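You operate a simulated robot arm through the tools that you are given. There is no shell and no other tool. Be economical: measure what you need, move in short steps, check, and stop when the job is done.

Carry out the task below with a simulated robot arm. There is one attempt and no reset: what you move stays moved.

## Task
Open the red table lever, brush the table's fluff down the hole, then shut the lever.
Fine: put the brush back. Set down upright: wooden brush. Where these are worked on the way, their far stop is far enough and under half their travel is too little: red table lever.

It is judged by the outcome, as a careful person would: the job done as asked, and still so three seconds after it is handed in. It fails if anything else is knocked over, pushed out of place, dropped, spilled or broken.

## Robot
A 6-joint arm with a two-finger parallel gripper, fixed in place. Base frame: the origin is at the foot of the arm, x ahead of it, y to its left, z up; the work surface is at about z = 915. Lengths are in mm, angles in degrees, forces in N, time in s.
With the tool pointing down near the work surface it reaches from about 240 to 660 mm from the base axis. Its first joint turns from -66.0 to 66.0 degrees. Payload 2.9 kg.
The tool frame sits at the grasp point between the pads (the TCP): z along the fingers, y along the line on which they close. The tips reach 30 mm beyond it. Largest opening 110 mm; finger width 20, thickness 10; the body of the gripper, 48 by 112 mm, starts 55 mm behind the TCP.
Orientation is told as [roll, pitch, yaw] about the base's x, y, z axes, in that order, counted from this pose: with the fingers straight down and closing along the base's y, the tool's x points along the base's -x, its y along +y and its z along -z.

## Interface
- The arm moves only by the tool servo_tool. Its argument "rows" is a list of rows, each a list of 7 numbers: the shift along the base's x, y, z in m, then the turn, a rotation vector about the base's x, y, z in degrees, then the finger opening in m, from 0 to 0.11. In form: [[tx, ty, tz, wx, wy, wz, fingers], ...]. A call has 1 to 12 rows; each row is the pose to reach, as a shift and turn from the pose commanded when the call began. A row lasts 0.2 s, in which the tool goes at most 50 mm and 8.6 degrees; a call with a longer step from one row to the next is refused whole, and so is a gripper value outside its range. A pose out of reach is approached as far as the arm can. The call stops where the force on the tool passes 70 N (or 10 N more than at its start, if that is more) or the arm is blocked; 0.2 s more then pass. The fingers move at their own pace (about 108 mm/s each) and stop on an object; they squeeze with about 27 N. The grip force told is the motor's: it shows also when the fingers shut on nothing. Time passes only in rows, and 0.2 s behind the last, so rows that repeat a pose let the fingers close. The reply holds the time, the measured pose of the TCP, the force on the tool along the base axes, the opening and the grip force, in the units named above and with some noise, with the torque about the TCP (base axes, N m) and any sound that the robot's microphone picked up.
- Cameras (640 x 400 px; columns grow to the right, rows downward): "scene" is fixed at [47.9, 413.5, 1396.3]; the picture's right is [-0.95, -0.32, 0.00], its down [-0.15, 0.43, -0.89] and it looks along [0.29, -0.84, -0.46] (base axes); focal length 354 px, centre (320, 200). "wrist" rides on the gripper at [72, 17, -103] in the tool frame; the picture's right is [-0.23, 0.97, 0.00], its down [-0.76, -0.18, -0.62] and it looks along [-0.61, -0.14, 0.78] (tool axes); focal length 222 px, centre (320, 200). There is no depth. A picture from a camera that has moved, and an enlarged one, comes with that camera's place and axes in the base frame and with its lens.
- snapshot(camera): a new picture of that camera. It takes no simulated time.
- zoom(camera, box): a new picture of the part [left, top, right, bottom] of that camera's present view, enlarged. It takes no simulated time.
- close_job(): hands the job in; it is judged then, once.

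Go step by step. Nothing tells you positions but the pictures and the camera data: compare them with the known pose of the tool, close in by small moves and look again before you grip or let go. The budget is 120 turns and 64 pictures, counting those below and the enlarged ones. Unless the task says otherwise, let go and move clear before handing in, and close with one line.

The tools are called after ">>>" by a JSON object that holds its "name" and its "arguments". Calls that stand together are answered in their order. servo_tool: Moves the arm, as the interface text tells. Its arguments: {"type":"object","properties":{"rows":{"type":"array"}},"required":["rows"]} The other tools are called the same way: snapshot (camera) takes a picture; zoom (camera, box) takes an enlarged picture of a part of a camera's view; close_job () hands the job in.

At the start:

```text
time_s: 0.0
ee_pos: [364.1, -213.2, 1165.7]
tcp_rot: [0.0, 0.0, 0.0]
wrist_force: [0.1, -0.1, -0.6]
wrist_torque: [0.0, 0.0, -0.01]
grip_width: 110.0
grip_force: 0.2
```

scene: 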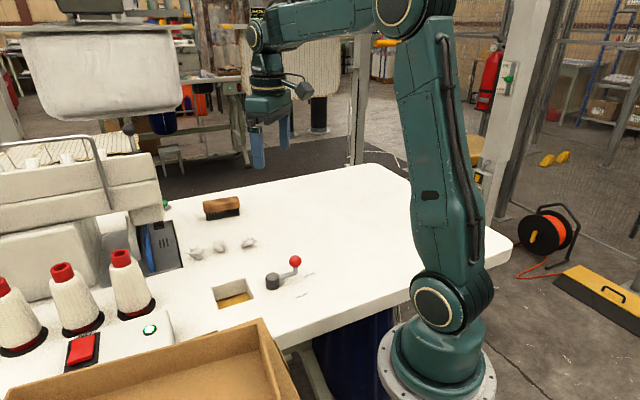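
wrist: 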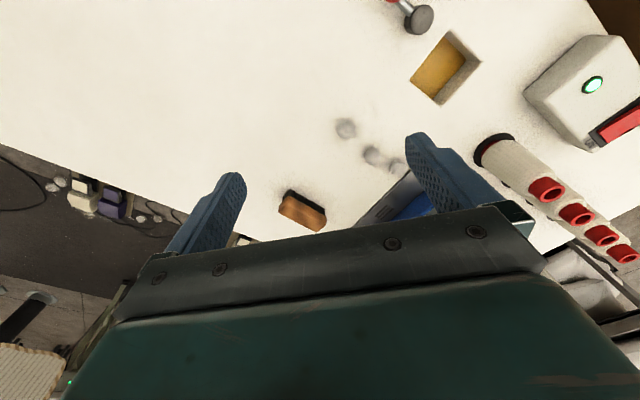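

I see the brush at about (573,-290), three fluffs between (440..530, -120..-200), the hole near (384,-36) and the lever near (323,-91). I'll look closer first.

>>> {"name": "zoom", "arguments": {"camera": "scene", "box": [180, 235, 340, 335]}}

>>> {"name": "zoom", "arguments": {"camera": "scene", "box": [140, 180, 300, 280]}}

>>> {"name": "zoom", "arguments": {"camera": "wrist", "box": [240, 0, 560, 240]}}

```text
4.00 times, centred on (260, 285) of scene
camera zoom: at [47.9, 413.5, 1396.3], right [-0.95, -0.32, 0.0], down [-0.15, 0.43, -0.89], along [0.29, -0.84, -0.46], focal length 1416 px, centre (560, -140)
```

zoom: 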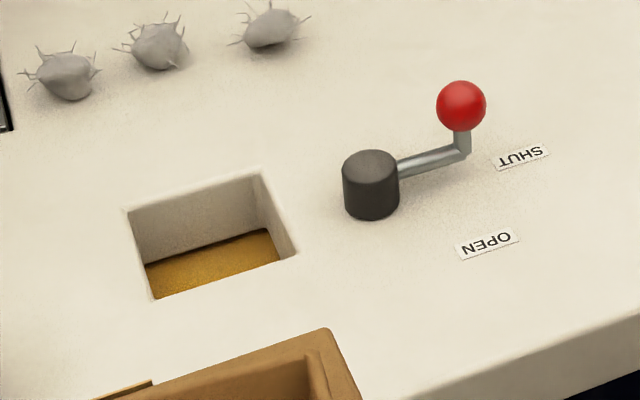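

```text
4.00 times, centred on (220, 230) of scene
camera zoom: at [47.9, 413.5, 1396.3], right [-0.95, -0.32, 0.0], down [-0.15, 0.43, -0.89], along [0.29, -0.84, -0.46], focal length 1416 px, centre (720, 80)
```

zoom: 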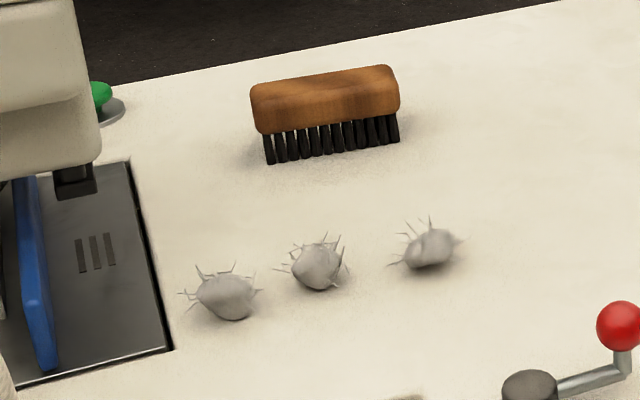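

```text
1.67 times, centred on (400, 120) of wrist
camera zoom: at [293.0, -197.1, 1270.0], right [0.23, 0.97, 0.0], down [0.76, -0.18, 0.62], along [0.61, -0.14, -0.78], focal length 370 px, centre (187, 333)
```

zoom: 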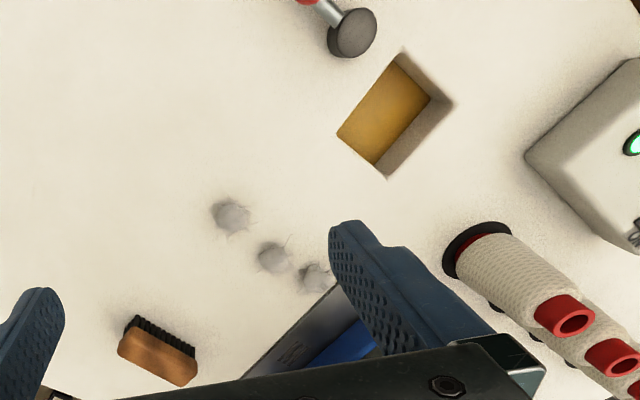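

Lever pivot is about (321,-83), with the knob at about (284,-118,957). It turns from SHUT (about 222°) to OPEN (about 171°). I'll move above the knob with the fingers partly open and look.

>>> {"name": "servo_tool", "arguments": {"rows": [[-0.02, 0.024, -0.026, 0, 0, 4.25, 0.06], [-0.04, 0.048, -0.052, 0, 0, 8.5, 0.06], [-0.06, 0.072, -0.079, 0, 0, 12.75, 0.06], [-0.08, 0.095, -0.105, 0, 0, 17, 0.06], [-0.08, 0.095, -0.135, 0, 0, 17, 0.06], [-0.08, 0.095, -0.135, 0, 0, 17, 0.06]]}}

>>> {"name": "snapshot", "arguments": {"camera": "wrist"}}

>>> {"name": "zoom", "arguments": {"camera": "scene", "box": [180, 175, 380, 300]}}

```text
time_s: 1.4
ee_pos: [285.2, -117.6, 1030.4]
tcp_rot: [0.1, 0.0, 17.0]
wrist_force: [0.3, 0.0, 0.4]
wrist_torque: [-0.01, -0.02, 0.01]
grip_width: 60.1
grip_force: 0.1
```

```text
58 pictures are left
camera wrist: at [211.3, -121.9, 1135.3], right [-0.07, 1.0, 0.0], down [0.78, 0.05, 0.62], along [0.62, 0.04, -0.78], focal length 222 px, centre (320, 200)
```

wrist: 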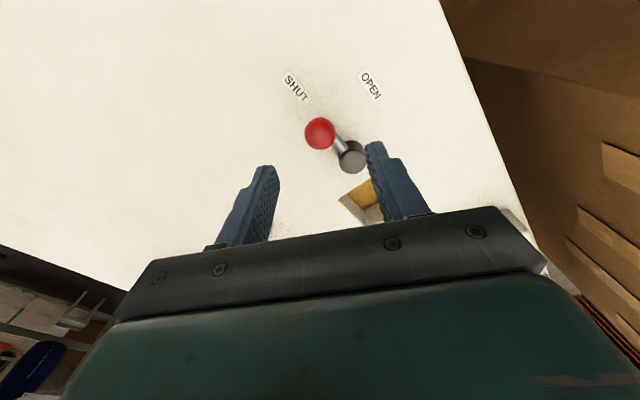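

```text
3.20 times, centred on (280, 238) of scene
camera zoom: at [47.9, 413.5, 1396.3], right [-0.95, -0.32, 0.0], down [-0.15, 0.43, -0.89], along [0.29, -0.84, -0.46], focal length 1133 px, centre (448, 80)
```

zoom: 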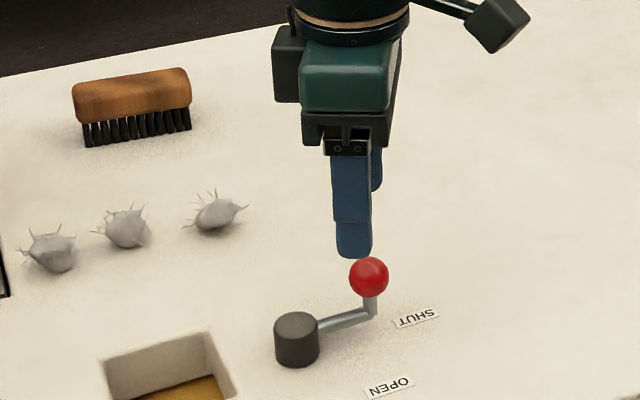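

The wrist view puts the knob at (282,-117), which agrees with my estimate. I'll descend around it and grip.

>>> {"name": "servo_tool", "arguments": {"rows": [[-0.002, 0, -0.035, 0, 0, 0, 0.06], [-0.002, 0, -0.068, 0, 0, 0, 0.06], [-0.002, 0, -0.07, 0, 0, 0, 0.02], [-0.002, 0, -0.07, 0, 0, 0, 0.02], [-0.002, 0, -0.07, 0, 0, 0, 0.02]]}}

>>> {"name": "zoom", "arguments": {"camera": "scene", "box": [220, 200, 380, 300]}}

```text
time_s: 2.6
ee_pos: [283.0, -117.4, 961.8]
tcp_rot: [0.0, -0.1, 17.2]
wrist_force: [-6.0, 11.0, 23.9]
wrist_torque: [0.09, 0.0, 0.14]
grip_width: 25.1
grip_force: 45.0
```

```text
4.00 times, centred on (300, 250) of scene
camera zoom: at [47.5, 413.9, 1396.2], right [-0.95, -0.32, 0.0], down [-0.15, 0.43, -0.89], along [0.29, -0.84, -0.46], focal length 1416 px, centre (400, 0)
```

zoom: 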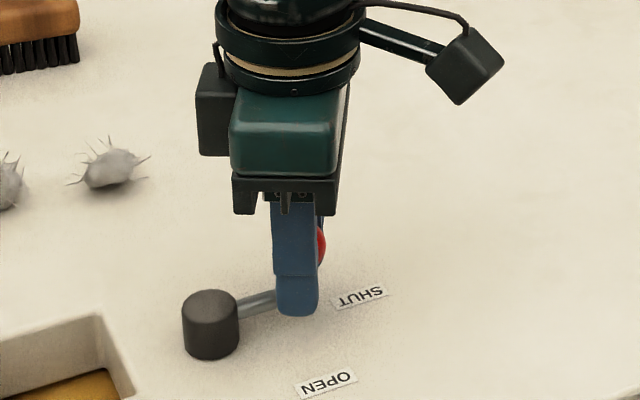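

The knob is gripped (25 mm). I'll swing it along the arc toward OPEN, turning the tool with it.

>>> {"name": "servo_tool", "arguments": {"rows": [[-0.0042, 0.005, 0.001, 0, 0, -7.5, 0.02], [-0.0077, 0.0105, 0.001, 0, 0, -15, 0.02], [-0.0104, 0.0164, 0.001, 0, 0, -22.5, 0.02], [-0.0124, 0.0226, 0.001, 0, 0, -30, 0.02]]}}

>>> {"name": "zoom", "arguments": {"camera": "scene", "box": [180, 200, 340, 300]}}

```text
time_s: 3.6
ee_pos: [270.8, -95.1, 961.8]
tcp_rot: [-0.1, 0.0, -13.1]
wrist_force: [-10.4, 0.1, 20.9]
wrist_torque: [-0.06, -0.08, 0.19]
grip_width: 25.6
grip_force: 44.6
```

```text
4.00 times, centred on (260, 250) of scene
camera zoom: at [47.5, 413.6, 1396.3], right [-0.95, -0.32, 0.0], down [-0.15, 0.43, -0.89], along [0.29, -0.84, -0.46], focal length 1416 px, centre (560, 0)
```

zoom: 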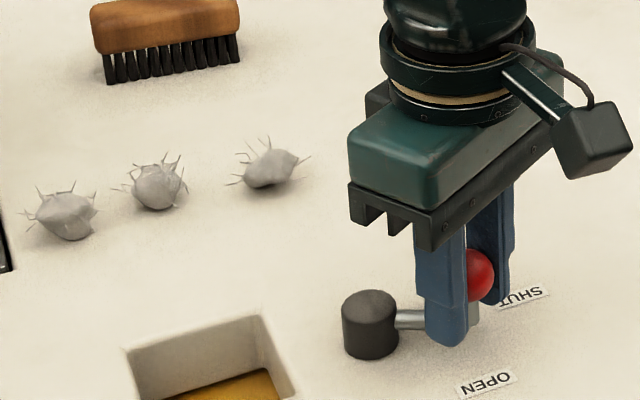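

Moving well. I'll continue to the OPEN stop.

>>> {"name": "servo_tool", "arguments": {"rows": [[-0.0006, 0.0064, 0, 0, 0, -7.5, 0.02], [-0.0007, 0.0129, 0, 0, 0, -15, 0.02], [0.0, 0.0194, 0, 0, 0, -22.5, 0.02], [0.0006, 0.0225, 0, 0, 0, -26, 0.02]]}}

>>> {"name": "zoom", "arguments": {"camera": "scene", "box": [180, 220, 340, 320]}}

```text
time_s: 4.6
ee_pos: [269.8, -72.8, 961.7]
tcp_rot: [-0.2, 0.2, -39.1]
wrist_force: [-21.0, -7.5, 10.7]
wrist_torque: [-0.1, 0.06, -0.49]
grip_width: 25.0
grip_force: 45.4
```

```text
4.00 times, centred on (260, 270) of scene
camera zoom: at [47.3, 413.3, 1396.3], right [-0.95, -0.32, 0.0], down [-0.15, 0.43, -0.89], along [0.29, -0.84, -0.46], focal length 1416 px, centre (560, -80)
```

zoom: 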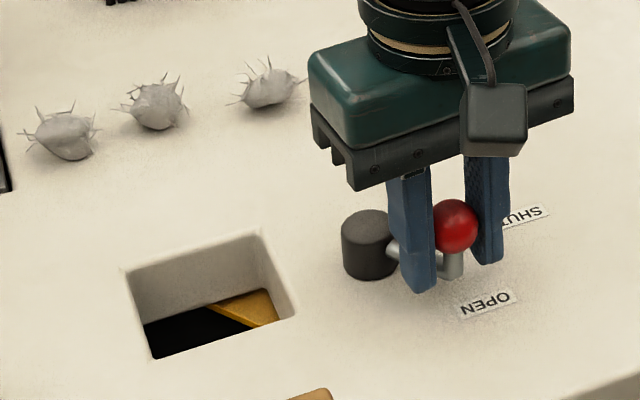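

Mostly open, but a corner of the flap still shows. I'll push a bit further to feel for the stop.

>>> {"name": "servo_tool", "arguments": {"rows": [[0.001, 0.004, 0, 0, 0, 0, 0.02], [0.0025, 0.008, 0, 0, 0, 0, 0.02], [0.0045, 0.012, 0, 0, 0, 0, 0.02]]}}

>>> {"name": "zoom", "arguments": {"camera": "scene", "box": [180, 220, 340, 320]}}

```text
time_s: 5.4
ee_pos: [275.6, -60.5, 961.4]
tcp_rot: [0.0, 0.1, -39.0]
wrist_force: [-13.5, -5.4, -12.5]
wrist_torque: [-0.11, -0.09, -0.49]
grip_width: 25.2
grip_force: 45.4
```

```text
4.00 times, centred on (260, 270) of scene
camera zoom: at [47.7, 413.3, 1396.3], right [-0.95, -0.32, 0.0], down [-0.15, 0.43, -0.89], along [0.29, -0.84, -0.46], focal length 1416 px, centre (560, -80)
```

zoom: 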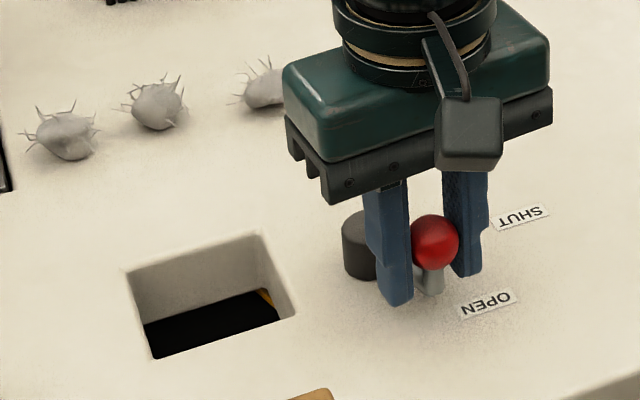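

Still no stop; a sliver of flap remains. I'll continue a little.

>>> {"name": "servo_tool", "arguments": {"rows": [[0.0016, 0.0028, 0, 0, 0, -7, 0.02], [0.0033, 0.0055, 0, 0, 0, -14, 0.02], [0.0054, 0.0083, 0, 0, 0, -16, 0.02], [0.0076, 0.0109, 0, 0, 0, -18, 0.02]]}}

>>> {"name": "zoom", "arguments": {"camera": "scene", "box": [180, 220, 340, 320]}}

```text
time_s: 6.4
ee_pos: [280.1, -56.3, 961.7]
tcp_rot: [-0.9, -0.3, -57.8]
wrist_force: [-32.2, -46.8, -4.3]
wrist_torque: [0.57, 0.3, 0.62]
grip_width: 25.1
grip_force: 44.8
```

```text
4.00 times, centred on (260, 270) of scene
camera zoom: at [47.1, 412.2, 1396.7], right [-0.95, -0.32, 0.0], down [-0.15, 0.43, -0.89], along [0.29, -0.84, -0.46], focal length 1416 px, centre (560, -80)
```

zoom: 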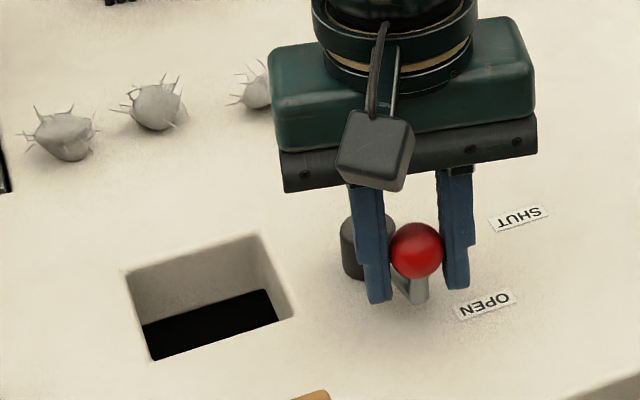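

The far stop is reached and the hole is fully clear. I'll relax, release and lift.

>>> {"name": "servo_tool", "arguments": {"rows": [[-0.003, -0.006, 0, 0, 0, 0, 0.02], [-0.003, -0.006, 0, 0, 0, 0, 0.05], [-0.003, -0.006, 0, 0, 0, 0, 0.05], [-0.003, -0.006, 0.04, 0, 0, 0, 0.05], [-0.003, -0.006, 0.09, 0, 0, 8, 0.05], [-0.003, -0.006, 0.14, 0, 0, 16, 0.05], [-0.003, -0.006, 0.18, 0, 0, 24, 0.05]]}}

>>> {"name": "snapshot", "arguments": {"camera": "scene"}}

```text
time_s: 8.0
ee_pos: [280.2, -56.6, 1141.5]
tcp_rot: [-0.1, 0.1, -32.9]
wrist_force: [-1.0, 0.8, 0.3]
wrist_torque: [0.0, 0.0, -0.01]
grip_width: 49.9
grip_force: 0.0
```

```text
51 pictures are left
```

scene: 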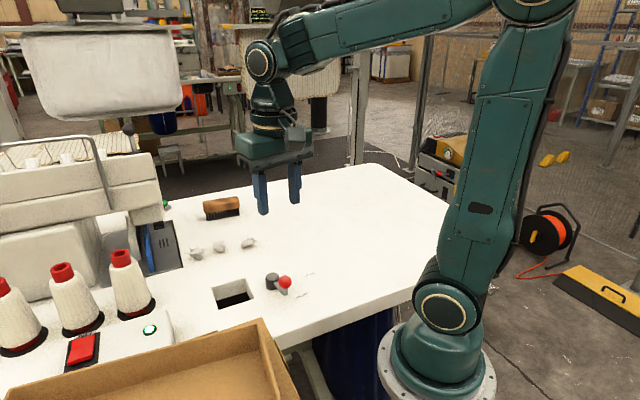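

The lever stays open by itself. The brush is at about (572,-294), lying along about 39°. I'll move above it with yaw 39 and look.

>>> {"name": "servo_tool", "arguments": {"rows": [[0.031, -0.025, -0.004, 0, 0, 8, 0.09], [0.062, -0.05, -0.008, 0, 0, 16, 0.09], [0.093, -0.074, -0.012, 0, 0, 24, 0.09], [0.124, -0.099, -0.016, 0, 0, 32, 0.09], [0.155, -0.124, -0.02, 0, 0, 40, 0.09], [0.187, -0.149, -0.024, 0, 0, 48, 0.09], [0.218, -0.174, -0.028, 0, 0, 56, 0.09], [0.249, -0.198, -0.032, 0, 0, 64, 0.09], [0.28, -0.223, -0.04, 0, 0, 72, 0.09], [0.28, -0.223, -0.04, 0, 0, 72, 0.09]]}}

>>> {"name": "snapshot", "arguments": {"camera": "wrist"}}

>>> {"name": "snapshot", "arguments": {"camera": "scene"}}

```text
time_s: 10.2
ee_pos: [561.3, -282.6, 1100.0]
tcp_rot: [0.1, 0.0, 39.2]
wrist_force: [-0.3, -0.1, -0.2]
wrist_torque: [0.02, 0.0, -0.01]
grip_width: 90.0
grip_force: 0.0
```

```text
50 pictures are left
camera wrist: at [494.9, -315.0, 1205.1], right [-0.44, 0.9, 0.0], down [0.7, 0.34, 0.62], along [0.56, 0.27, -0.78], focal length 222 px, centre (320, 200)
```

wrist: 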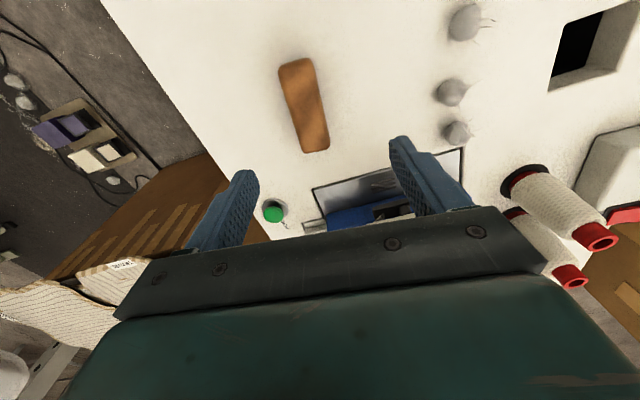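

```text
49 pictures are left
```

scene: 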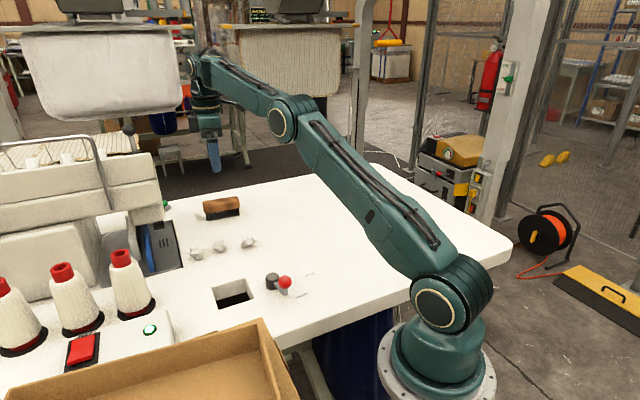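

Wrist view gives the brush centre at about (570,-295), 93 by 33 mm, top near z 957. I'll descend to just above and check the alignment.

>>> {"name": "servo_tool", "arguments": {"rows": [[0.009, -0.012, -0.03, 0, 0, -1, 0.08], [0.009, -0.012, -0.07, 0, 0, -1, 0.08], [0.009, -0.012, -0.105, 0, 0, -1, 0.08], [0.009, -0.012, -0.105, 0, 0, -1, 0.08]]}}

>>> {"name": "snapshot", "arguments": {"camera": "wrist"}}

>>> {"name": "zoom", "arguments": {"camera": "scene", "box": [140, 140, 300, 240]}}

```text
time_s: 11.2
ee_pos: [572.1, -292.3, 997.3]
tcp_rot: [0.0, 0.0, 38.0]
wrist_force: [0.4, 0.1, 0.3]
wrist_torque: [-0.03, 0.02, -0.02]
grip_width: 80.2
grip_force: 0.0
```

```text
48 pictures are left
camera wrist: at [503.6, -324.0, 1101.6], right [-0.42, 0.91, 0.0], down [0.71, 0.33, 0.62], along [0.57, 0.26, -0.78], focal length 222 px, centre (320, 200)
```

wrist: 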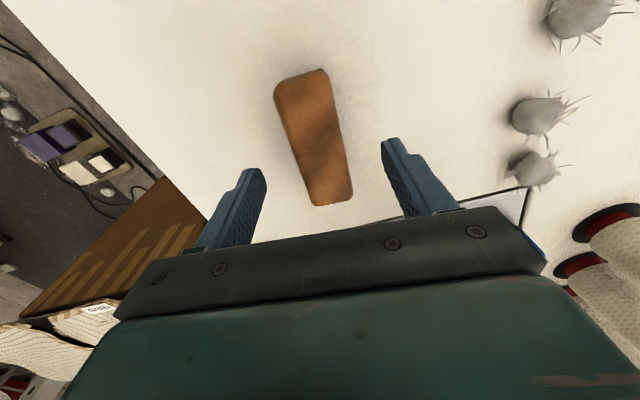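

```text
4.00 times, centred on (220, 190) of scene
camera zoom: at [47.9, 413.5, 1396.3], right [-0.95, -0.32, 0.0], down [-0.15, 0.43, -0.89], along [0.29, -0.84, -0.46], focal length 1416 px, centre (720, 240)
```

zoom: 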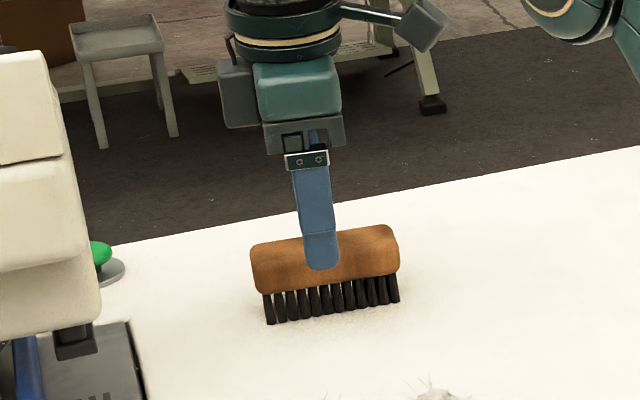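

Aligned: yaw 38 matches and the brush centre is about (568,-295). I'll descend to z≈957 and close.

>>> {"name": "servo_tool", "arguments": {"rows": [[-0.003, -0.002, -0.02, 0, 0, 0, 0.08], [-0.003, -0.002, -0.038, 0, 0, 0, 0.08], [-0.003, -0.002, -0.038, 0, 0, 0, 0.02], [-0.003, -0.002, -0.038, 0, 0, 0, 0.02], [-0.003, -0.002, -0.038, 0, 0, 0, 0.02]]}}

>>> {"name": "zoom", "arguments": {"camera": "scene", "box": [140, 140, 300, 240]}}

```text
time_s: 12.4
ee_pos: [567.1, -293.3, 958.6]
tcp_rot: [0.1, 0.1, 38.1]
wrist_force: [0.0, 0.1, -0.3]
wrist_torque: [0.0, -0.04, 0.0]
grip_width: 35.2
grip_force: 27.2
```

```text
4.00 times, centred on (220, 190) of scene
camera zoom: at [47.9, 413.5, 1396.3], right [-0.95, -0.32, 0.0], down [-0.15, 0.43, -0.89], along [0.29, -0.84, -0.46], focal length 1416 px, centre (720, 240)
```

zoom: 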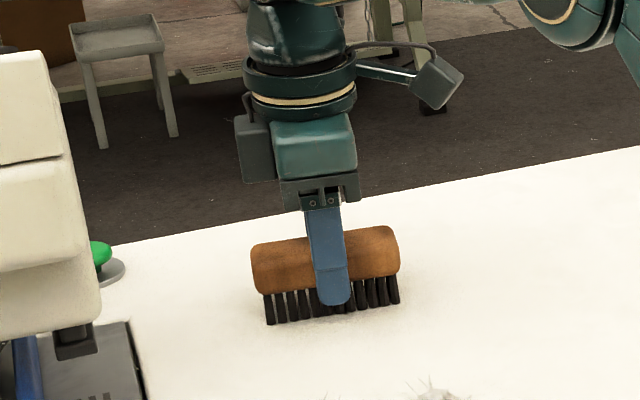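

The brush is held (grip pose 567,-293,958.6, yaw 38). I'll lift it and bring it down behind the right-hand fluff, F3 at (436,-187), turned to face the hole.

>>> {"name": "servo_tool", "arguments": {"rows": [[0, 0, 0.025, 0, 0, 0, 0.02], [0, 0, 0.05, 0, 0, 0, 0.02], [-0.04, 0.014, 0.05, 0, 0, -6, 0.02], [-0.08, 0.028, 0.05, 0, 0, -12, 0.02], [-0.12, 0.042, 0.05, 0, 0, -18, 0.02], [-0.126, 0.044, 0.05, 0, 0, -19.4, 0.02], [-0.126, 0.044, 0.02, 0, 0, -19.4, 0.02], [-0.126, 0.044, 0.003, 0, 0, -19.4, 0.02], [-0.126, 0.044, 0.003, 0, 0, -19.4, 0.02]]}}

>>> {"name": "zoom", "arguments": {"camera": "scene", "box": [140, 180, 340, 305]}}

>>> {"name": "snapshot", "arguments": {"camera": "wrist"}}

```text
time_s: 14.4
ee_pos: [442.6, -249.8, 961.3]
tcp_rot: [0.0, 0.0, 18.6]
wrist_force: [0.6, -0.9, -1.2]
wrist_torque: [0.03, 0.0, -0.02]
grip_width: 35.5
grip_force: 27.0
```

```text
3.20 times, centred on (240, 242) of scene
camera zoom: at [47.9, 413.5, 1396.3], right [-0.95, -0.32, 0.0], down [-0.15, 0.43, -0.89], along [0.29, -0.84, -0.46], focal length 1133 px, centre (576, 64)
```

zoom: 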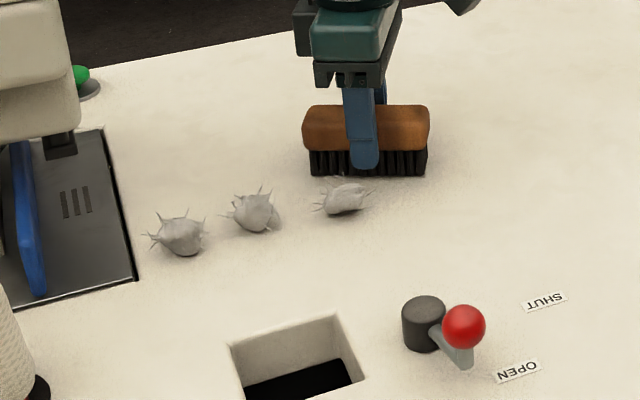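

```text
44 pictures are left
camera wrist: at [368.7, -255.9, 1065.9], right [-0.1, 1.0, 0.0], down [0.78, 0.07, 0.62], along [0.62, 0.06, -0.78], focal length 222 px, centre (320, 200)
```

wrist: 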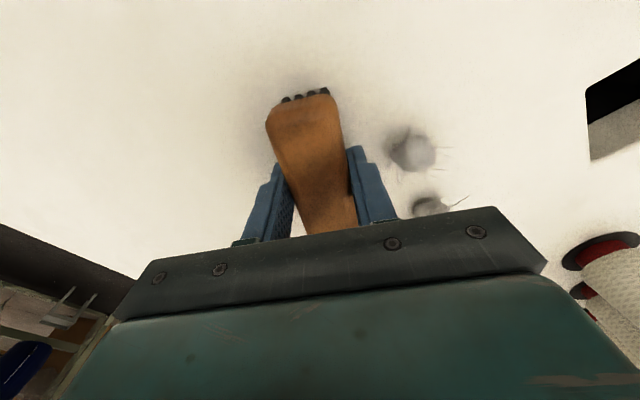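

F3 confirmed at (431,-186), in front of the brush. I'll sweep slowly toward the hole, in two parts.

>>> {"name": "servo_tool", "arguments": {"rows": [[-0.0041, 0.0134, 0, 0, 0, 0, 0.02], [-0.0081, 0.0268, 0, 0, 0, 0, 0.02], [-0.0122, 0.0402, 0, 0, 0, 0, 0.02], [-0.0162, 0.0536, 0, 0, 0, 0, 0.02], [-0.0203, 0.067, 0, 0, 0, 0, 0.02], [-0.0244, 0.0804, 0, 0, 0, 0, 0.02], [-0.0284, 0.0938, 0, 0, 0, 0, 0.02]]}}

>>> {"name": "zoom", "arguments": {"camera": "scene", "box": [140, 180, 340, 305]}}

>>> {"name": "snapshot", "arguments": {"camera": "wrist"}}

```text
time_s: 16.0
ee_pos: [414.1, -156.2, 962.9]
tcp_rot: [-0.3, -0.1, 18.3]
wrist_force: [-0.1, -10.0, 11.6]
wrist_torque: [-0.11, -0.15, -0.08]
grip_width: 35.4
grip_force: 27.5
```

```text
3.20 times, centred on (240, 242) of scene
camera zoom: at [47.8, 413.3, 1396.3], right [-0.95, -0.32, 0.0], down [-0.15, 0.43, -0.89], along [0.29, -0.84, -0.46], focal length 1133 px, centre (576, 64)
```

zoom: 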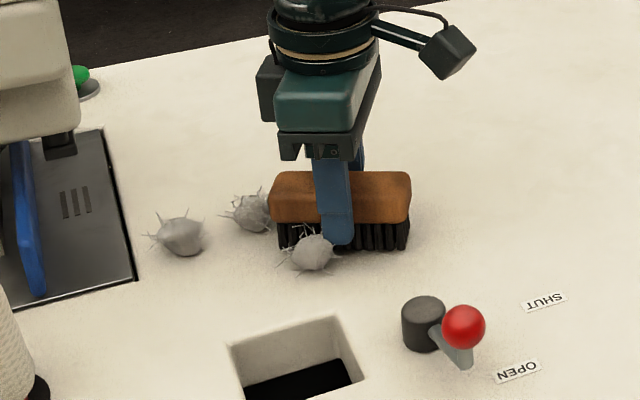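

```text
42 pictures are left
camera wrist: at [338.6, -163.2, 1066.9], right [-0.09, 1.0, 0.0], down [0.78, 0.07, 0.63], along [0.62, 0.06, -0.78], focal length 222 px, centre (320, 200)
```

wrist: 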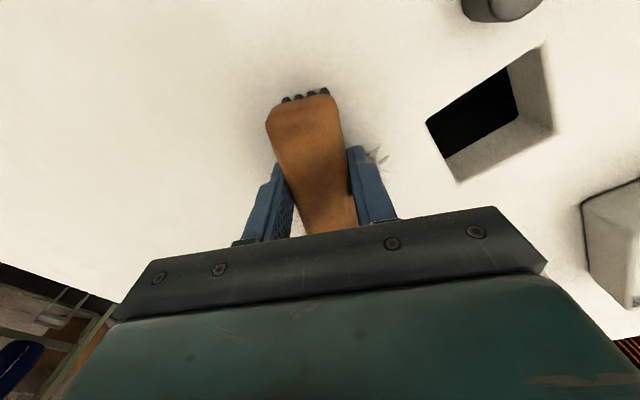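

F3 is being pushed, now at about (424,-125). I'll continue while turning the brush to 45°, square to the hole edge and clear of the lever.

>>> {"name": "servo_tool", "arguments": {"rows": [[-0.0006, 0.01, 0, 0, 0, 3.2, 0.02], [-0.0012, 0.02, 0, 0, 0, 6.4, 0.02], [-0.0018, 0.03, 0, 0, 0, 9.6, 0.02], [-0.0025, 0.04, 0, 0, 0, 12.8, 0.02], [-0.003, 0.05, 0, 0, 0, 16, 0.02], [-0.0036, 0.06, 0, 0, 0, 19.2, 0.02], [-0.0042, 0.07, 0, 0, 0, 22.4, 0.02]]}}

>>> {"name": "zoom", "arguments": {"camera": "scene", "box": [140, 200, 340, 325]}}

```text
time_s: 17.6
ee_pos: [409.5, -83.0, 960.0]
tcp_rot: [-0.1, -0.1, 41.1]
wrist_force: [0.4, -0.1, -0.3]
wrist_torque: [-0.02, 0.02, 0.0]
grip_width: 35.4
grip_force: 26.9
```

```text
3.20 times, centred on (240, 262) of scene
camera zoom: at [47.9, 413.5, 1396.3], right [-0.95, -0.32, 0.0], down [-0.15, 0.43, -0.89], along [0.29, -0.84, -0.46], focal length 1133 px, centre (576, 0)
```

zoom: 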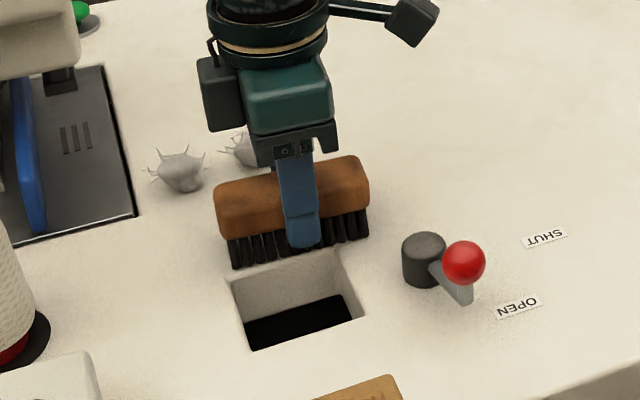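

F3 has left the table top. I'll lift over F2 and set down behind it.

>>> {"name": "servo_tool", "arguments": {"rows": [[0, 0, 0.03, 0, 0, 0, 0.02], [0, 0, 0.065, 0, 0, 0, 0.02], [0.025, -0.029, 0.065, 0, 0, 0, 0.02], [0.051, -0.059, 0.065, 0, 0, 0, 0.02], [0.077, -0.089, 0.065, 0, 0, 0, 0.02], [0.107, -0.124, 0.065, 0, 0, 0, 0.02], [0.107, -0.124, 0.03, 0, 0, 0, 0.02], [0.107, -0.124, 0.0, 0, 0, 0, 0.02], [0.107, -0.124, 0.0, 0, 0, 0, 0.02]]}}

>>> {"name": "zoom", "arguments": {"camera": "scene", "box": [140, 190, 340, 315]}}

>>> {"name": "snapshot", "arguments": {"camera": "wrist"}}

```text
time_s: 19.6
ee_pos: [515.0, -211.2, 959.8]
tcp_rot: [0.0, -0.1, 41.0]
wrist_force: [1.0, -0.2, -0.1]
wrist_torque: [-0.02, -0.02, -0.01]
grip_width: 35.3
grip_force: 27.4
```

```text
3.20 times, centred on (240, 252) of scene
camera zoom: at [47.9, 413.5, 1396.3], right [-0.95, -0.32, 0.0], down [-0.15, 0.43, -0.89], along [0.29, -0.84, -0.46], focal length 1133 px, centre (576, 32)
```

zoom: 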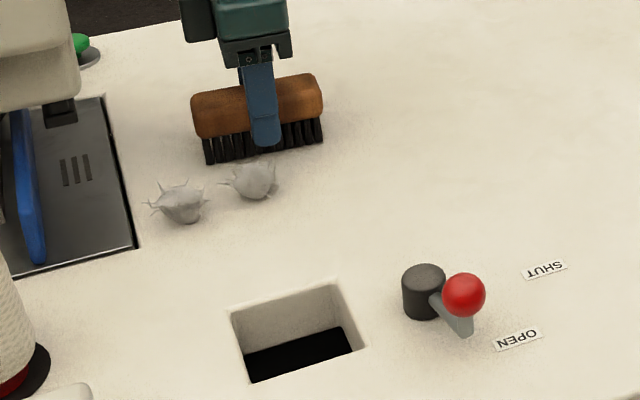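

```text
39 pictures are left
camera wrist: at [449.5, -245.6, 1065.0], right [-0.47, 0.88, 0.0], down [0.69, 0.37, 0.62], along [0.55, 0.29, -0.78], focal length 222 px, centre (320, 200)
```

wrist: 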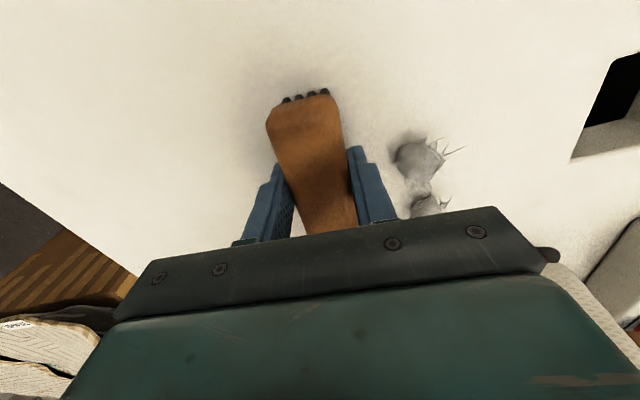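

F3 is gone down the hole. F2 sits ahead of the brush at (486,-150), so I'll sweep it along the brush normal straight to the hole.

>>> {"name": "servo_tool", "arguments": {"rows": [[-0.0086, 0.0098, 0, 0, 0, 0, 0.02], [-0.0172, 0.0196, 0, 0, 0, 0, 0.02], [-0.0258, 0.0294, 0, 0, 0, 0, 0.02], [-0.0344, 0.0393, 0, 0, 0, 0, 0.02], [-0.043, 0.0491, 0, 0, 0, 0, 0.02], [-0.0516, 0.0589, 0, 0, 0, 0, 0.02], [-0.06, 0.0687, 0, 0, 0, 0, 0.02], [-0.0688, 0.0785, 0, 0, 0, 0, 0.02], [-0.0774, 0.0883, 0, 0, 0, 0, 0.02], [-0.086, 0.0982, 0, 0, 0, 0, 0.02]]}}

>>> {"name": "zoom", "arguments": {"camera": "scene", "box": [140, 190, 340, 315]}}

```text
time_s: 21.8
ee_pos: [429.4, -112.6, 961.5]
tcp_rot: [0.0, 0.0, 41.0]
wrist_force: [-0.2, -0.4, -0.7]
wrist_torque: [-0.02, -0.02, -0.01]
grip_width: 35.3
grip_force: 27.2
```

```text
3.20 times, centred on (240, 252) of scene
camera zoom: at [47.9, 413.5, 1396.3], right [-0.95, -0.32, 0.0], down [-0.15, 0.43, -0.89], along [0.29, -0.84, -0.46], focal length 1133 px, centre (576, 32)
```

zoom: 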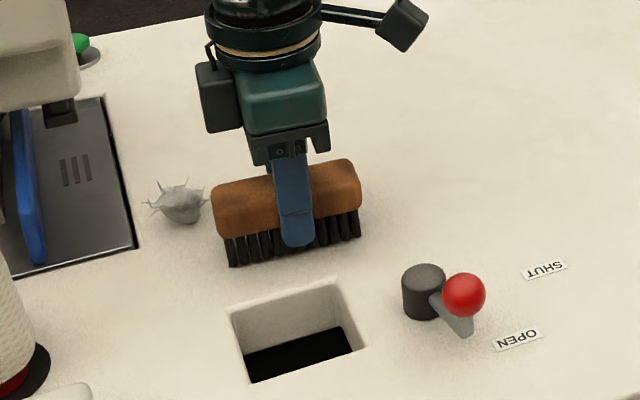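

F2 is no longer visible, so I'll lift and check that it went down, then move behind F1.

>>> {"name": "servo_tool", "arguments": {"rows": [[0, 0, 0.035, 0, 0, 0, 0.02], [0, -0.01, 0.07, 0, 0, 0, 0.02], [0.02, -0.05, 0.07, 0, 0, 1, 0.02], [0.055, -0.07, 0.07, 0, 0, 2, 0.02], [0.09, -0.07, 0.07, 0, 0, 3, 0.02], [0.119, -0.056, 0.07, 0, 0, 4, 0.02], [0.119, -0.056, 0.07, 0, 0, 4, 0.02]]}}

>>> {"name": "zoom", "arguments": {"camera": "scene", "box": [140, 170, 340, 295]}}

>>> {"name": "snapshot", "arguments": {"camera": "wrist"}}

```text
time_s: 23.4
ee_pos: [548.5, -166.9, 1033.1]
tcp_rot: [0.0, 0.0, 45.0]
wrist_force: [-0.2, -0.6, -1.1]
wrist_torque: [0.0, 0.01, 0.02]
grip_width: 35.5
grip_force: 26.9
```

```text
3.20 times, centred on (240, 232) of scene
camera zoom: at [47.9, 413.5, 1396.3], right [-0.95, -0.32, 0.0], down [-0.15, 0.43, -0.89], along [0.29, -0.84, -0.46], focal length 1133 px, centre (576, 96)
```

zoom: 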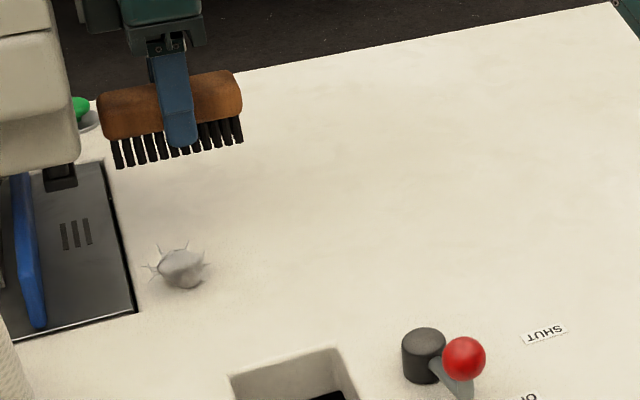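

```text
36 pictures are left
camera wrist: at [484.3, -206.7, 1137.0], right [-0.53, 0.85, 0.0], down [0.66, 0.41, 0.62], along [0.53, 0.33, -0.78], focal length 222 px, centre (320, 200)
```

wrist: 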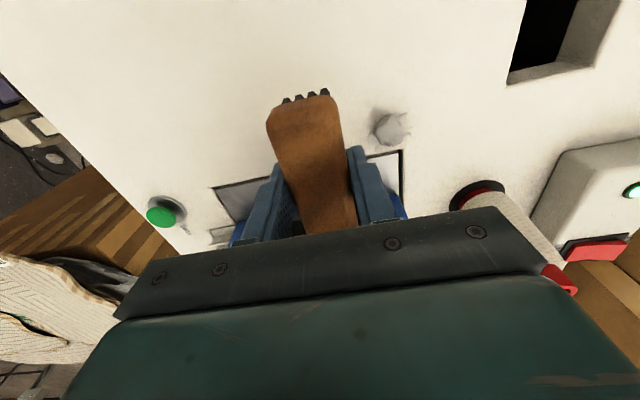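

F2 is gone too. F1 is at (518,-106), ahead of the brush; I'll lower behind it and sweep it away from the machine first.

>>> {"name": "servo_tool", "arguments": {"rows": [[0, 0, -0.04, 0, 0, 0, 0.02], [0, 0, -0.073, 0, 0, 0, 0.02], [-0.0085, 0.0085, -0.073, 0, 0, 0, 0.02], [-0.017, 0.017, -0.073, 0, 0, 0, 0.02], [-0.0255, 0.0255, -0.073, 0, 0, 1, 0.02], [-0.034, 0.034, -0.073, 0, 0, 2, 0.02], [-0.0425, 0.0425, -0.073, 0, 0, 4, 0.02], [-0.052, 0.05, -0.073, 0, 0, 6, 0.02]]}}

>>> {"name": "zoom", "arguments": {"camera": "scene", "box": [140, 190, 340, 315]}}

>>> {"name": "snapshot", "arguments": {"camera": "wrist"}}

```text
time_s: 25.2
ee_pos: [495.0, -116.3, 960.9]
tcp_rot: [0.0, 0.0, 51.0]
wrist_force: [-0.1, -1.0, -0.7]
wrist_torque: [0.03, 0.02, -0.03]
grip_width: 35.4
grip_force: 26.9
```

```text
3.20 times, centred on (240, 252) of scene
camera zoom: at [47.9, 413.5, 1396.3], right [-0.95, -0.32, 0.0], down [-0.15, 0.43, -0.89], along [0.29, -0.84, -0.46], focal length 1133 px, centre (576, 32)
```

zoom: 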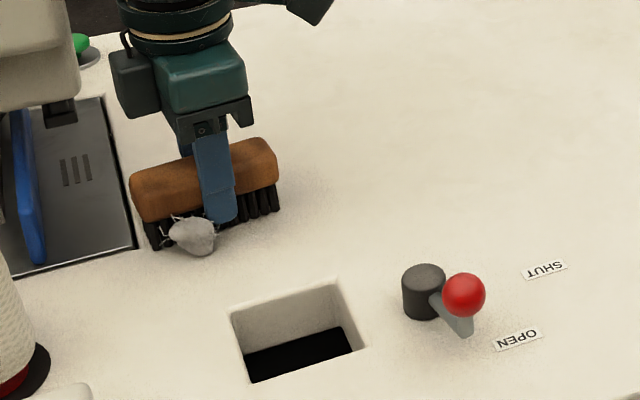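

```text
34 pictures are left
camera wrist: at [437.0, -162.3, 1064.2], right [-0.61, 0.79, 0.0], down [0.62, 0.48, 0.62], along [0.49, 0.38, -0.78], focal length 222 px, centre (320, 200)
```

wrist: 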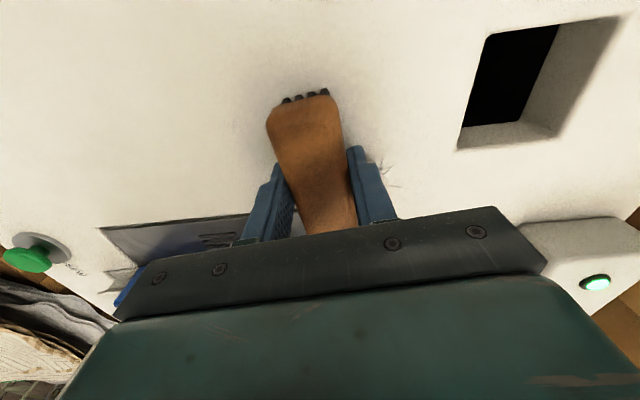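

F1 is now at (492,-83), on the left half of the brush. I'll sweep on toward the hole, turning to yaw 65.

>>> {"name": "servo_tool", "arguments": {"rows": [[-0.0105, 0.0063, 0, 0, 0, 3, 0.02], [-0.021, 0.0126, 0, 0, 0, 6, 0.02], [-0.0315, 0.0189, 0, 0, 0, 9, 0.02], [-0.042, 0.0251, 0, 0, 0, 12, 0.02], [-0.0525, 0.0314, 0, 0, 0, 14, 0.02], [-0.063, 0.0377, 0, 0, 0, 14, 0.02], [-0.074, 0.044, 0, 0, 0, 14, 0.02]]}}

>>> {"name": "zoom", "arguments": {"camera": "scene", "box": [140, 200, 340, 325]}}

```text
time_s: 26.8
ee_pos: [422.4, -72.8, 958.8]
tcp_rot: [0.1, 0.0, 65.0]
wrist_force: [-0.1, -0.8, 2.3]
wrist_torque: [0.06, -0.05, -0.04]
grip_width: 35.7
grip_force: 27.5
```

```text
3.20 times, centred on (240, 262) of scene
camera zoom: at [47.9, 413.5, 1396.3], right [-0.95, -0.32, 0.0], down [-0.15, 0.43, -0.89], along [0.29, -0.84, -0.46], focal length 1133 px, centre (576, 0)
```

zoom: 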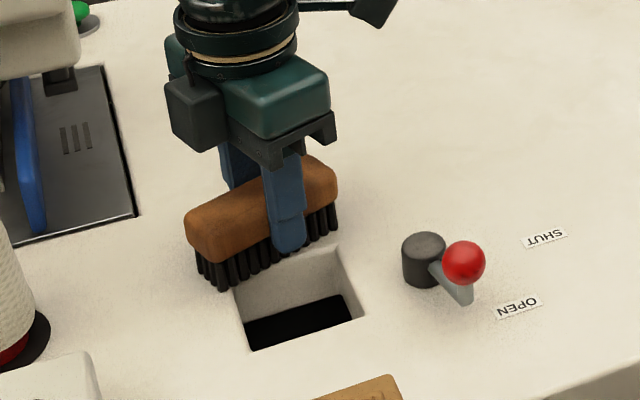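

F1 seems to have gone down. I'll lift and carry the brush back over its original spot, checking the table on the way.

>>> {"name": "servo_tool", "arguments": {"rows": [[0, 0, 0.035, 0, 0, 0, 0.02], [0, 0, 0.07, 0, 0, 0, 0.02], [0.02, -0.031, 0.07, 0, 0, -4, 0.02], [0.041, -0.063, 0.07, 0, 0, -8, 0.02], [0.062, -0.094, 0.07, 0, 0, -12, 0.02], [0.083, -0.126, 0.07, 0, 0, -16, 0.02], [0.104, -0.157, 0.07, 0, 0, -20, 0.02], [0.124, -0.189, 0.07, 0, 0, -24, 0.02], [0.145, -0.22, 0.07, 0, 0, -27, 0.02], [0.145, -0.22, 0.07, 0, 0, -27, 0.02]]}}

>>> {"name": "zoom", "arguments": {"camera": "scene", "box": [130, 160, 370, 310]}}

>>> {"name": "snapshot", "arguments": {"camera": "wrist"}}

```text
time_s: 29.0
ee_pos: [566.3, -294.7, 1027.8]
tcp_rot: [0.0, 0.0, 38.0]
wrist_force: [0.7, 0.5, -1.1]
wrist_torque: [0.01, 0.01, -0.03]
grip_width: 35.2
grip_force: 27.3
```

```text
2.67 times, centred on (250, 235) of scene
camera zoom: at [48.0, 413.5, 1396.3], right [-0.95, -0.32, 0.0], down [-0.15, 0.43, -0.89], along [0.29, -0.84, -0.46], focal length 944 px, centre (507, 107)
```

zoom: 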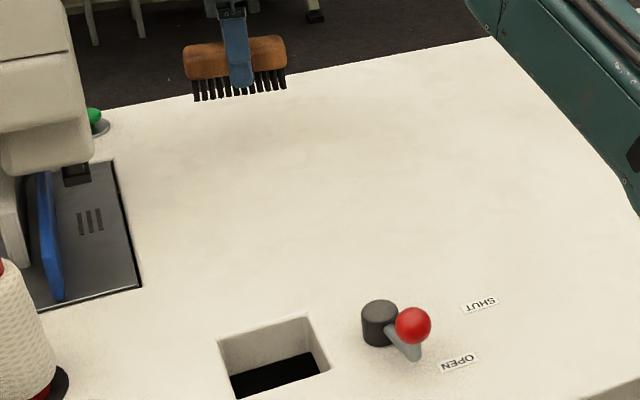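

```text
31 pictures are left
camera wrist: at [497.9, -326.0, 1132.5], right [-0.42, 0.91, 0.0], down [0.71, 0.33, 0.62], along [0.56, 0.26, -0.78], focal length 222 px, centre (320, 200)
```

wrist: 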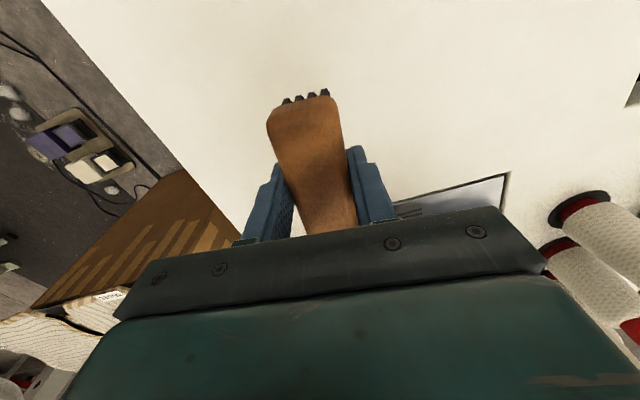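

The table is clear and all three fluffs are gone. I'm lowering the brush upright onto its original spot.

>>> {"name": "servo_tool", "arguments": {"rows": [[0, 0.001, -0.035, 0, 0, 0, 0.02], [0, 0.001, -0.06, 0, 0, 0, 0.02], [0, 0.001, -0.066, 0, 0, 0, 0.02], [0, 0.001, -0.0685, 0, 0, 0, 0.02], [0, 0.001, -0.0695, 0, 0, 0, 0.02], [0, 0.001, -0.0695, 0, 0, 0, 0.02]]}}

>>> {"name": "zoom", "arguments": {"camera": "scene", "box": [140, 140, 300, 240]}}

```text
time_s: 30.4
ee_pos: [567.0, -294.3, 958.5]
tcp_rot: [0.0, -0.1, 38.1]
wrist_force: [-1.2, -0.3, 1.9]
wrist_torque: [0.01, -0.03, -0.02]
grip_width: 35.4
grip_force: 26.7
```

```text
4.00 times, centred on (220, 190) of scene
camera zoom: at [47.9, 413.5, 1396.3], right [-0.95, -0.32, 0.0], down [-0.15, 0.43, -0.89], along [0.29, -0.84, -0.46], focal length 1416 px, centre (720, 240)
```

zoom: 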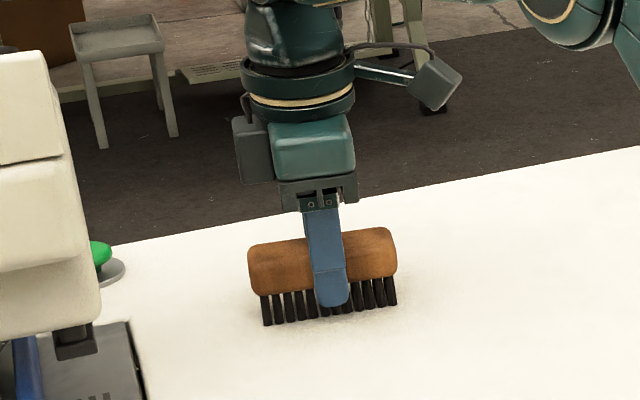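

The brush is lightly touching the table, upright and back within 1–2 mm of where it was. I'll release and rise straight up.

>>> {"name": "servo_tool", "arguments": {"rows": [[0, 0, 0, 0, 0, 0, 0.05], [0, 0, 0, 0, 0, 0, 0.08], [0, 0, 0, 0, 0, 0, 0.08], [0, 0, 0.03, 0, 0, 0, 0.08], [0, 0, 0.07, 0, 0, 0, 0.08], [0, 0, 0.12, 0, 0, 0, 0.08], [0, 0, 0.16, 0, 0, 0, 0.08]]}}

>>> {"name": "zoom", "arguments": {"camera": "scene", "box": [140, 180, 340, 305]}}

```text
time_s: 32.0
ee_pos: [560.8, -290.2, 1116.6]
tcp_rot: [0.1, 0.1, 38.0]
wrist_force: [0.1, -0.1, 0.7]
wrist_torque: [0.02, 0.01, 0.03]
grip_width: 80.0
grip_force: 0.0
out of reach, approached as far as the arm can: row 7
```

```text
3.20 times, centred on (240, 242) of scene
camera zoom: at [47.9, 413.5, 1396.3], right [-0.95, -0.32, 0.0], down [-0.15, 0.43, -0.89], along [0.29, -0.84, -0.46], focal length 1133 px, centre (576, 64)
```

zoom: 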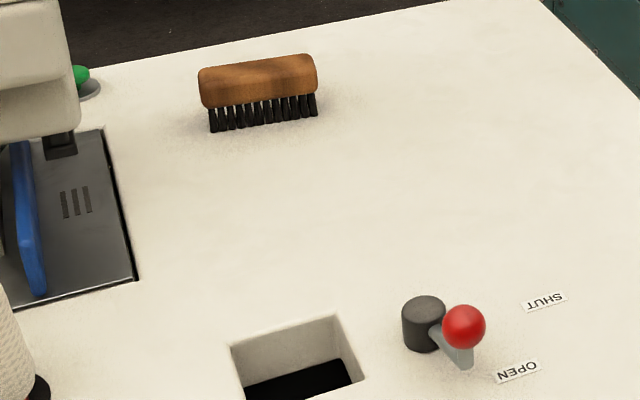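

The brush is standing upright in place. Now I'll return to the lever knob at about (280,-56), turning to yaw -57.

>>> {"name": "servo_tool", "arguments": {"rows": [[-0.0235, 0.0195, -0.003, 0, 0, -7.9, 0.06], [-0.047, 0.039, -0.006, 0, 0, -15.8, 0.06], [-0.0705, 0.0585, -0.01, 0, 0, -23.7, 0.06], [-0.094, 0.078, -0.013, 0, 0, -31.6, 0.06], [-0.1175, 0.0975, -0.016, 0, 0, -39.5, 0.06], [-0.141, 0.117, -0.02, 0, 0, -47.4, 0.06], [-0.1645, 0.1365, -0.023, 0, 0, -55.3, 0.06], [-0.188, 0.156, -0.026, 0, 0, -63.2, 0.06], [-0.2115, 0.1755, -0.03, 0, 0, -71.1, 0.06], [-0.235, 0.195, -0.033, 0, 0, -79, 0.06], [-0.2585, 0.2145, -0.036, 0, 0, -86.9, 0.06], [-0.282, 0.234, -0.04, 0, 0, -94.8, 0.06]]}}

>>> {"name": "snapshot", "arguments": {"camera": "wrist"}}

```text
time_s: 34.6
ee_pos: [277.7, -55.8, 1074.7]
tcp_rot: [0.0, -0.1, -56.9]
wrist_force: [0.8, -0.8, 0.4]
wrist_torque: [-0.03, 0.01, 0.0]
grip_width: 59.8
grip_force: 0.1
```

```text
28 pictures are left
camera wrist: at [252.2, 14.0, 1179.7], right [0.94, 0.34, 0.0], down [0.27, -0.74, 0.62], along [0.21, -0.59, -0.78], focal length 222 px, centre (320, 200)
```

wrist: 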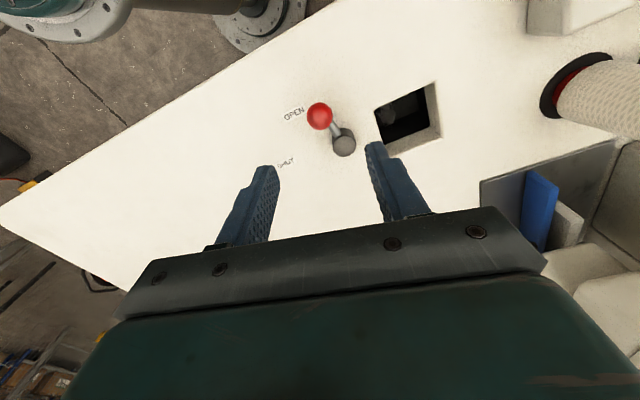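

The knob is directly below at about (277,-55). I'll descend and grip.

>>> {"name": "servo_tool", "arguments": {"rows": [[0.001, 0, -0.04, 0, 0, 0, 0.06], [0.001, 0, -0.08, 0, 0, 0, 0.06], [0.001, 0, -0.113, 0, 0, 0, 0.06], [0.001, 0, -0.113, 0, 0, 0, 0.02], [0.001, 0, -0.113, 0, 0, 0, 0.02], [0.001, 0, -0.113, 0, 0, 0, 0.02]]}}

>>> {"name": "zoom", "arguments": {"camera": "scene", "box": [180, 220, 340, 320]}}

```text
time_s: 36.0
ee_pos: [278.5, -55.9, 963.1]
tcp_rot: [-0.2, 0.1, -56.9]
wrist_force: [-12.6, -8.6, -6.1]
wrist_torque: [-0.62, -0.33, -0.15]
grip_width: 25.3
grip_force: 44.8
```

```text
4.00 times, centred on (260, 270) of scene
camera zoom: at [47.6, 413.3, 1396.4], right [-0.95, -0.32, 0.0], down [-0.15, 0.43, -0.89], along [0.29, -0.84, -0.46], focal length 1416 px, centre (560, -80)
```

zoom: 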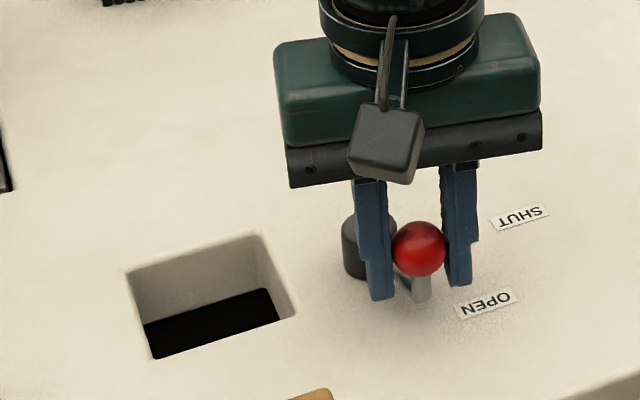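

Gripped. I'll swing it back along the arc toward SHUT.

>>> {"name": "servo_tool", "arguments": {"rows": [[-0.0037, -0.0055, 0, 0, 0, 8, 0.02], [-0.0063, -0.0119, 0, 0, 0, 16, 0.02], [-0.008, -0.0186, 0, 0, 0, 24, 0.02], [-0.0087, -0.0254, 0, 0, 0, 32, 0.02], [-0.0084, -0.0322, 0, 0, 0, 40, 0.02], [-0.0072, -0.039, 0, 0, 0, 48, 0.02], [-0.0051, -0.0455, 0, 0, 0, 56, 0.02], [-0.0021, -0.0517, 0, 0, 0, 64, 0.02], [0.0017, -0.0574, 0, 0, 0, 72, 0.02]]}}

>>> {"name": "zoom", "arguments": {"camera": "scene", "box": [180, 220, 340, 320]}}

```text
time_s: 38.0
ee_pos: [282.1, -111.8, 962.5]
tcp_rot: [0.1, 0.0, 15.5]
wrist_force: [11.5, 16.1, -20.8]
wrist_torque: [-0.17, 0.12, 0.21]
grip_width: 25.4
grip_force: 44.5
```

```text
4.00 times, centred on (260, 270) of scene
camera zoom: at [48.4, 413.9, 1396.1], right [-0.95, -0.32, 0.0], down [-0.15, 0.43, -0.89], along [0.29, -0.84, -0.46], focal length 1416 px, centre (560, -80)
```

zoom: 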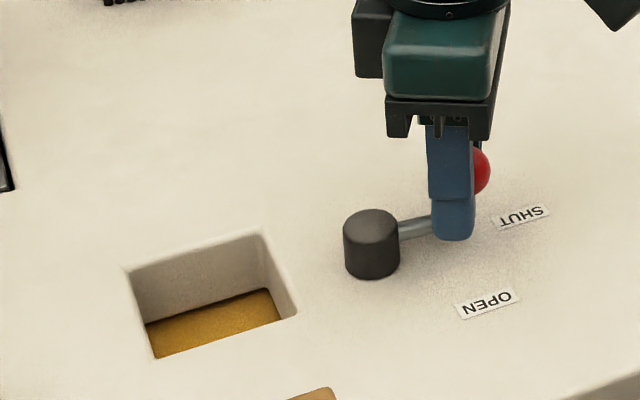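

Nearly shut. I'll push the last few millimetres onto the stop.

>>> {"name": "servo_tool", "arguments": {"rows": [[0.0018, -0.0025, 0, 0, 0, 3, 0.02], [0.0038, -0.0048, 0, 0, 0, 6, 0.02], [0.006, -0.0072, 0, 0, 0, 8, 0.02], [0.0085, -0.0095, 0, 0, 0, 10, 0.02]]}}

>>> {"name": "zoom", "arguments": {"camera": "scene", "box": [180, 220, 340, 320]}}

```text
time_s: 39.0
ee_pos: [286.4, -115.4, 962.9]
tcp_rot: [1.1, 0.1, 25.7]
wrist_force: [-18.7, 55.2, 17.8]
wrist_torque: [0.14, 0.54, -0.52]
grip_width: 25.7
grip_force: 44.6
```

```text
4.00 times, centred on (260, 270) of scene
camera zoom: at [47.2, 415.1, 1395.8], right [-0.95, -0.32, 0.0], down [-0.15, 0.43, -0.89], along [0.29, -0.84, -0.46], focal length 1416 px, centre (560, -80)
```

zoom: 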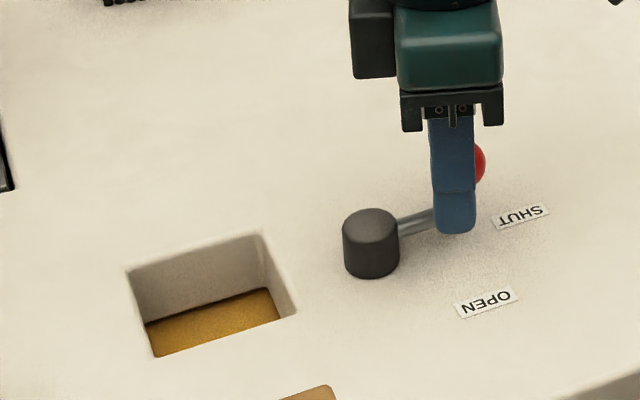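

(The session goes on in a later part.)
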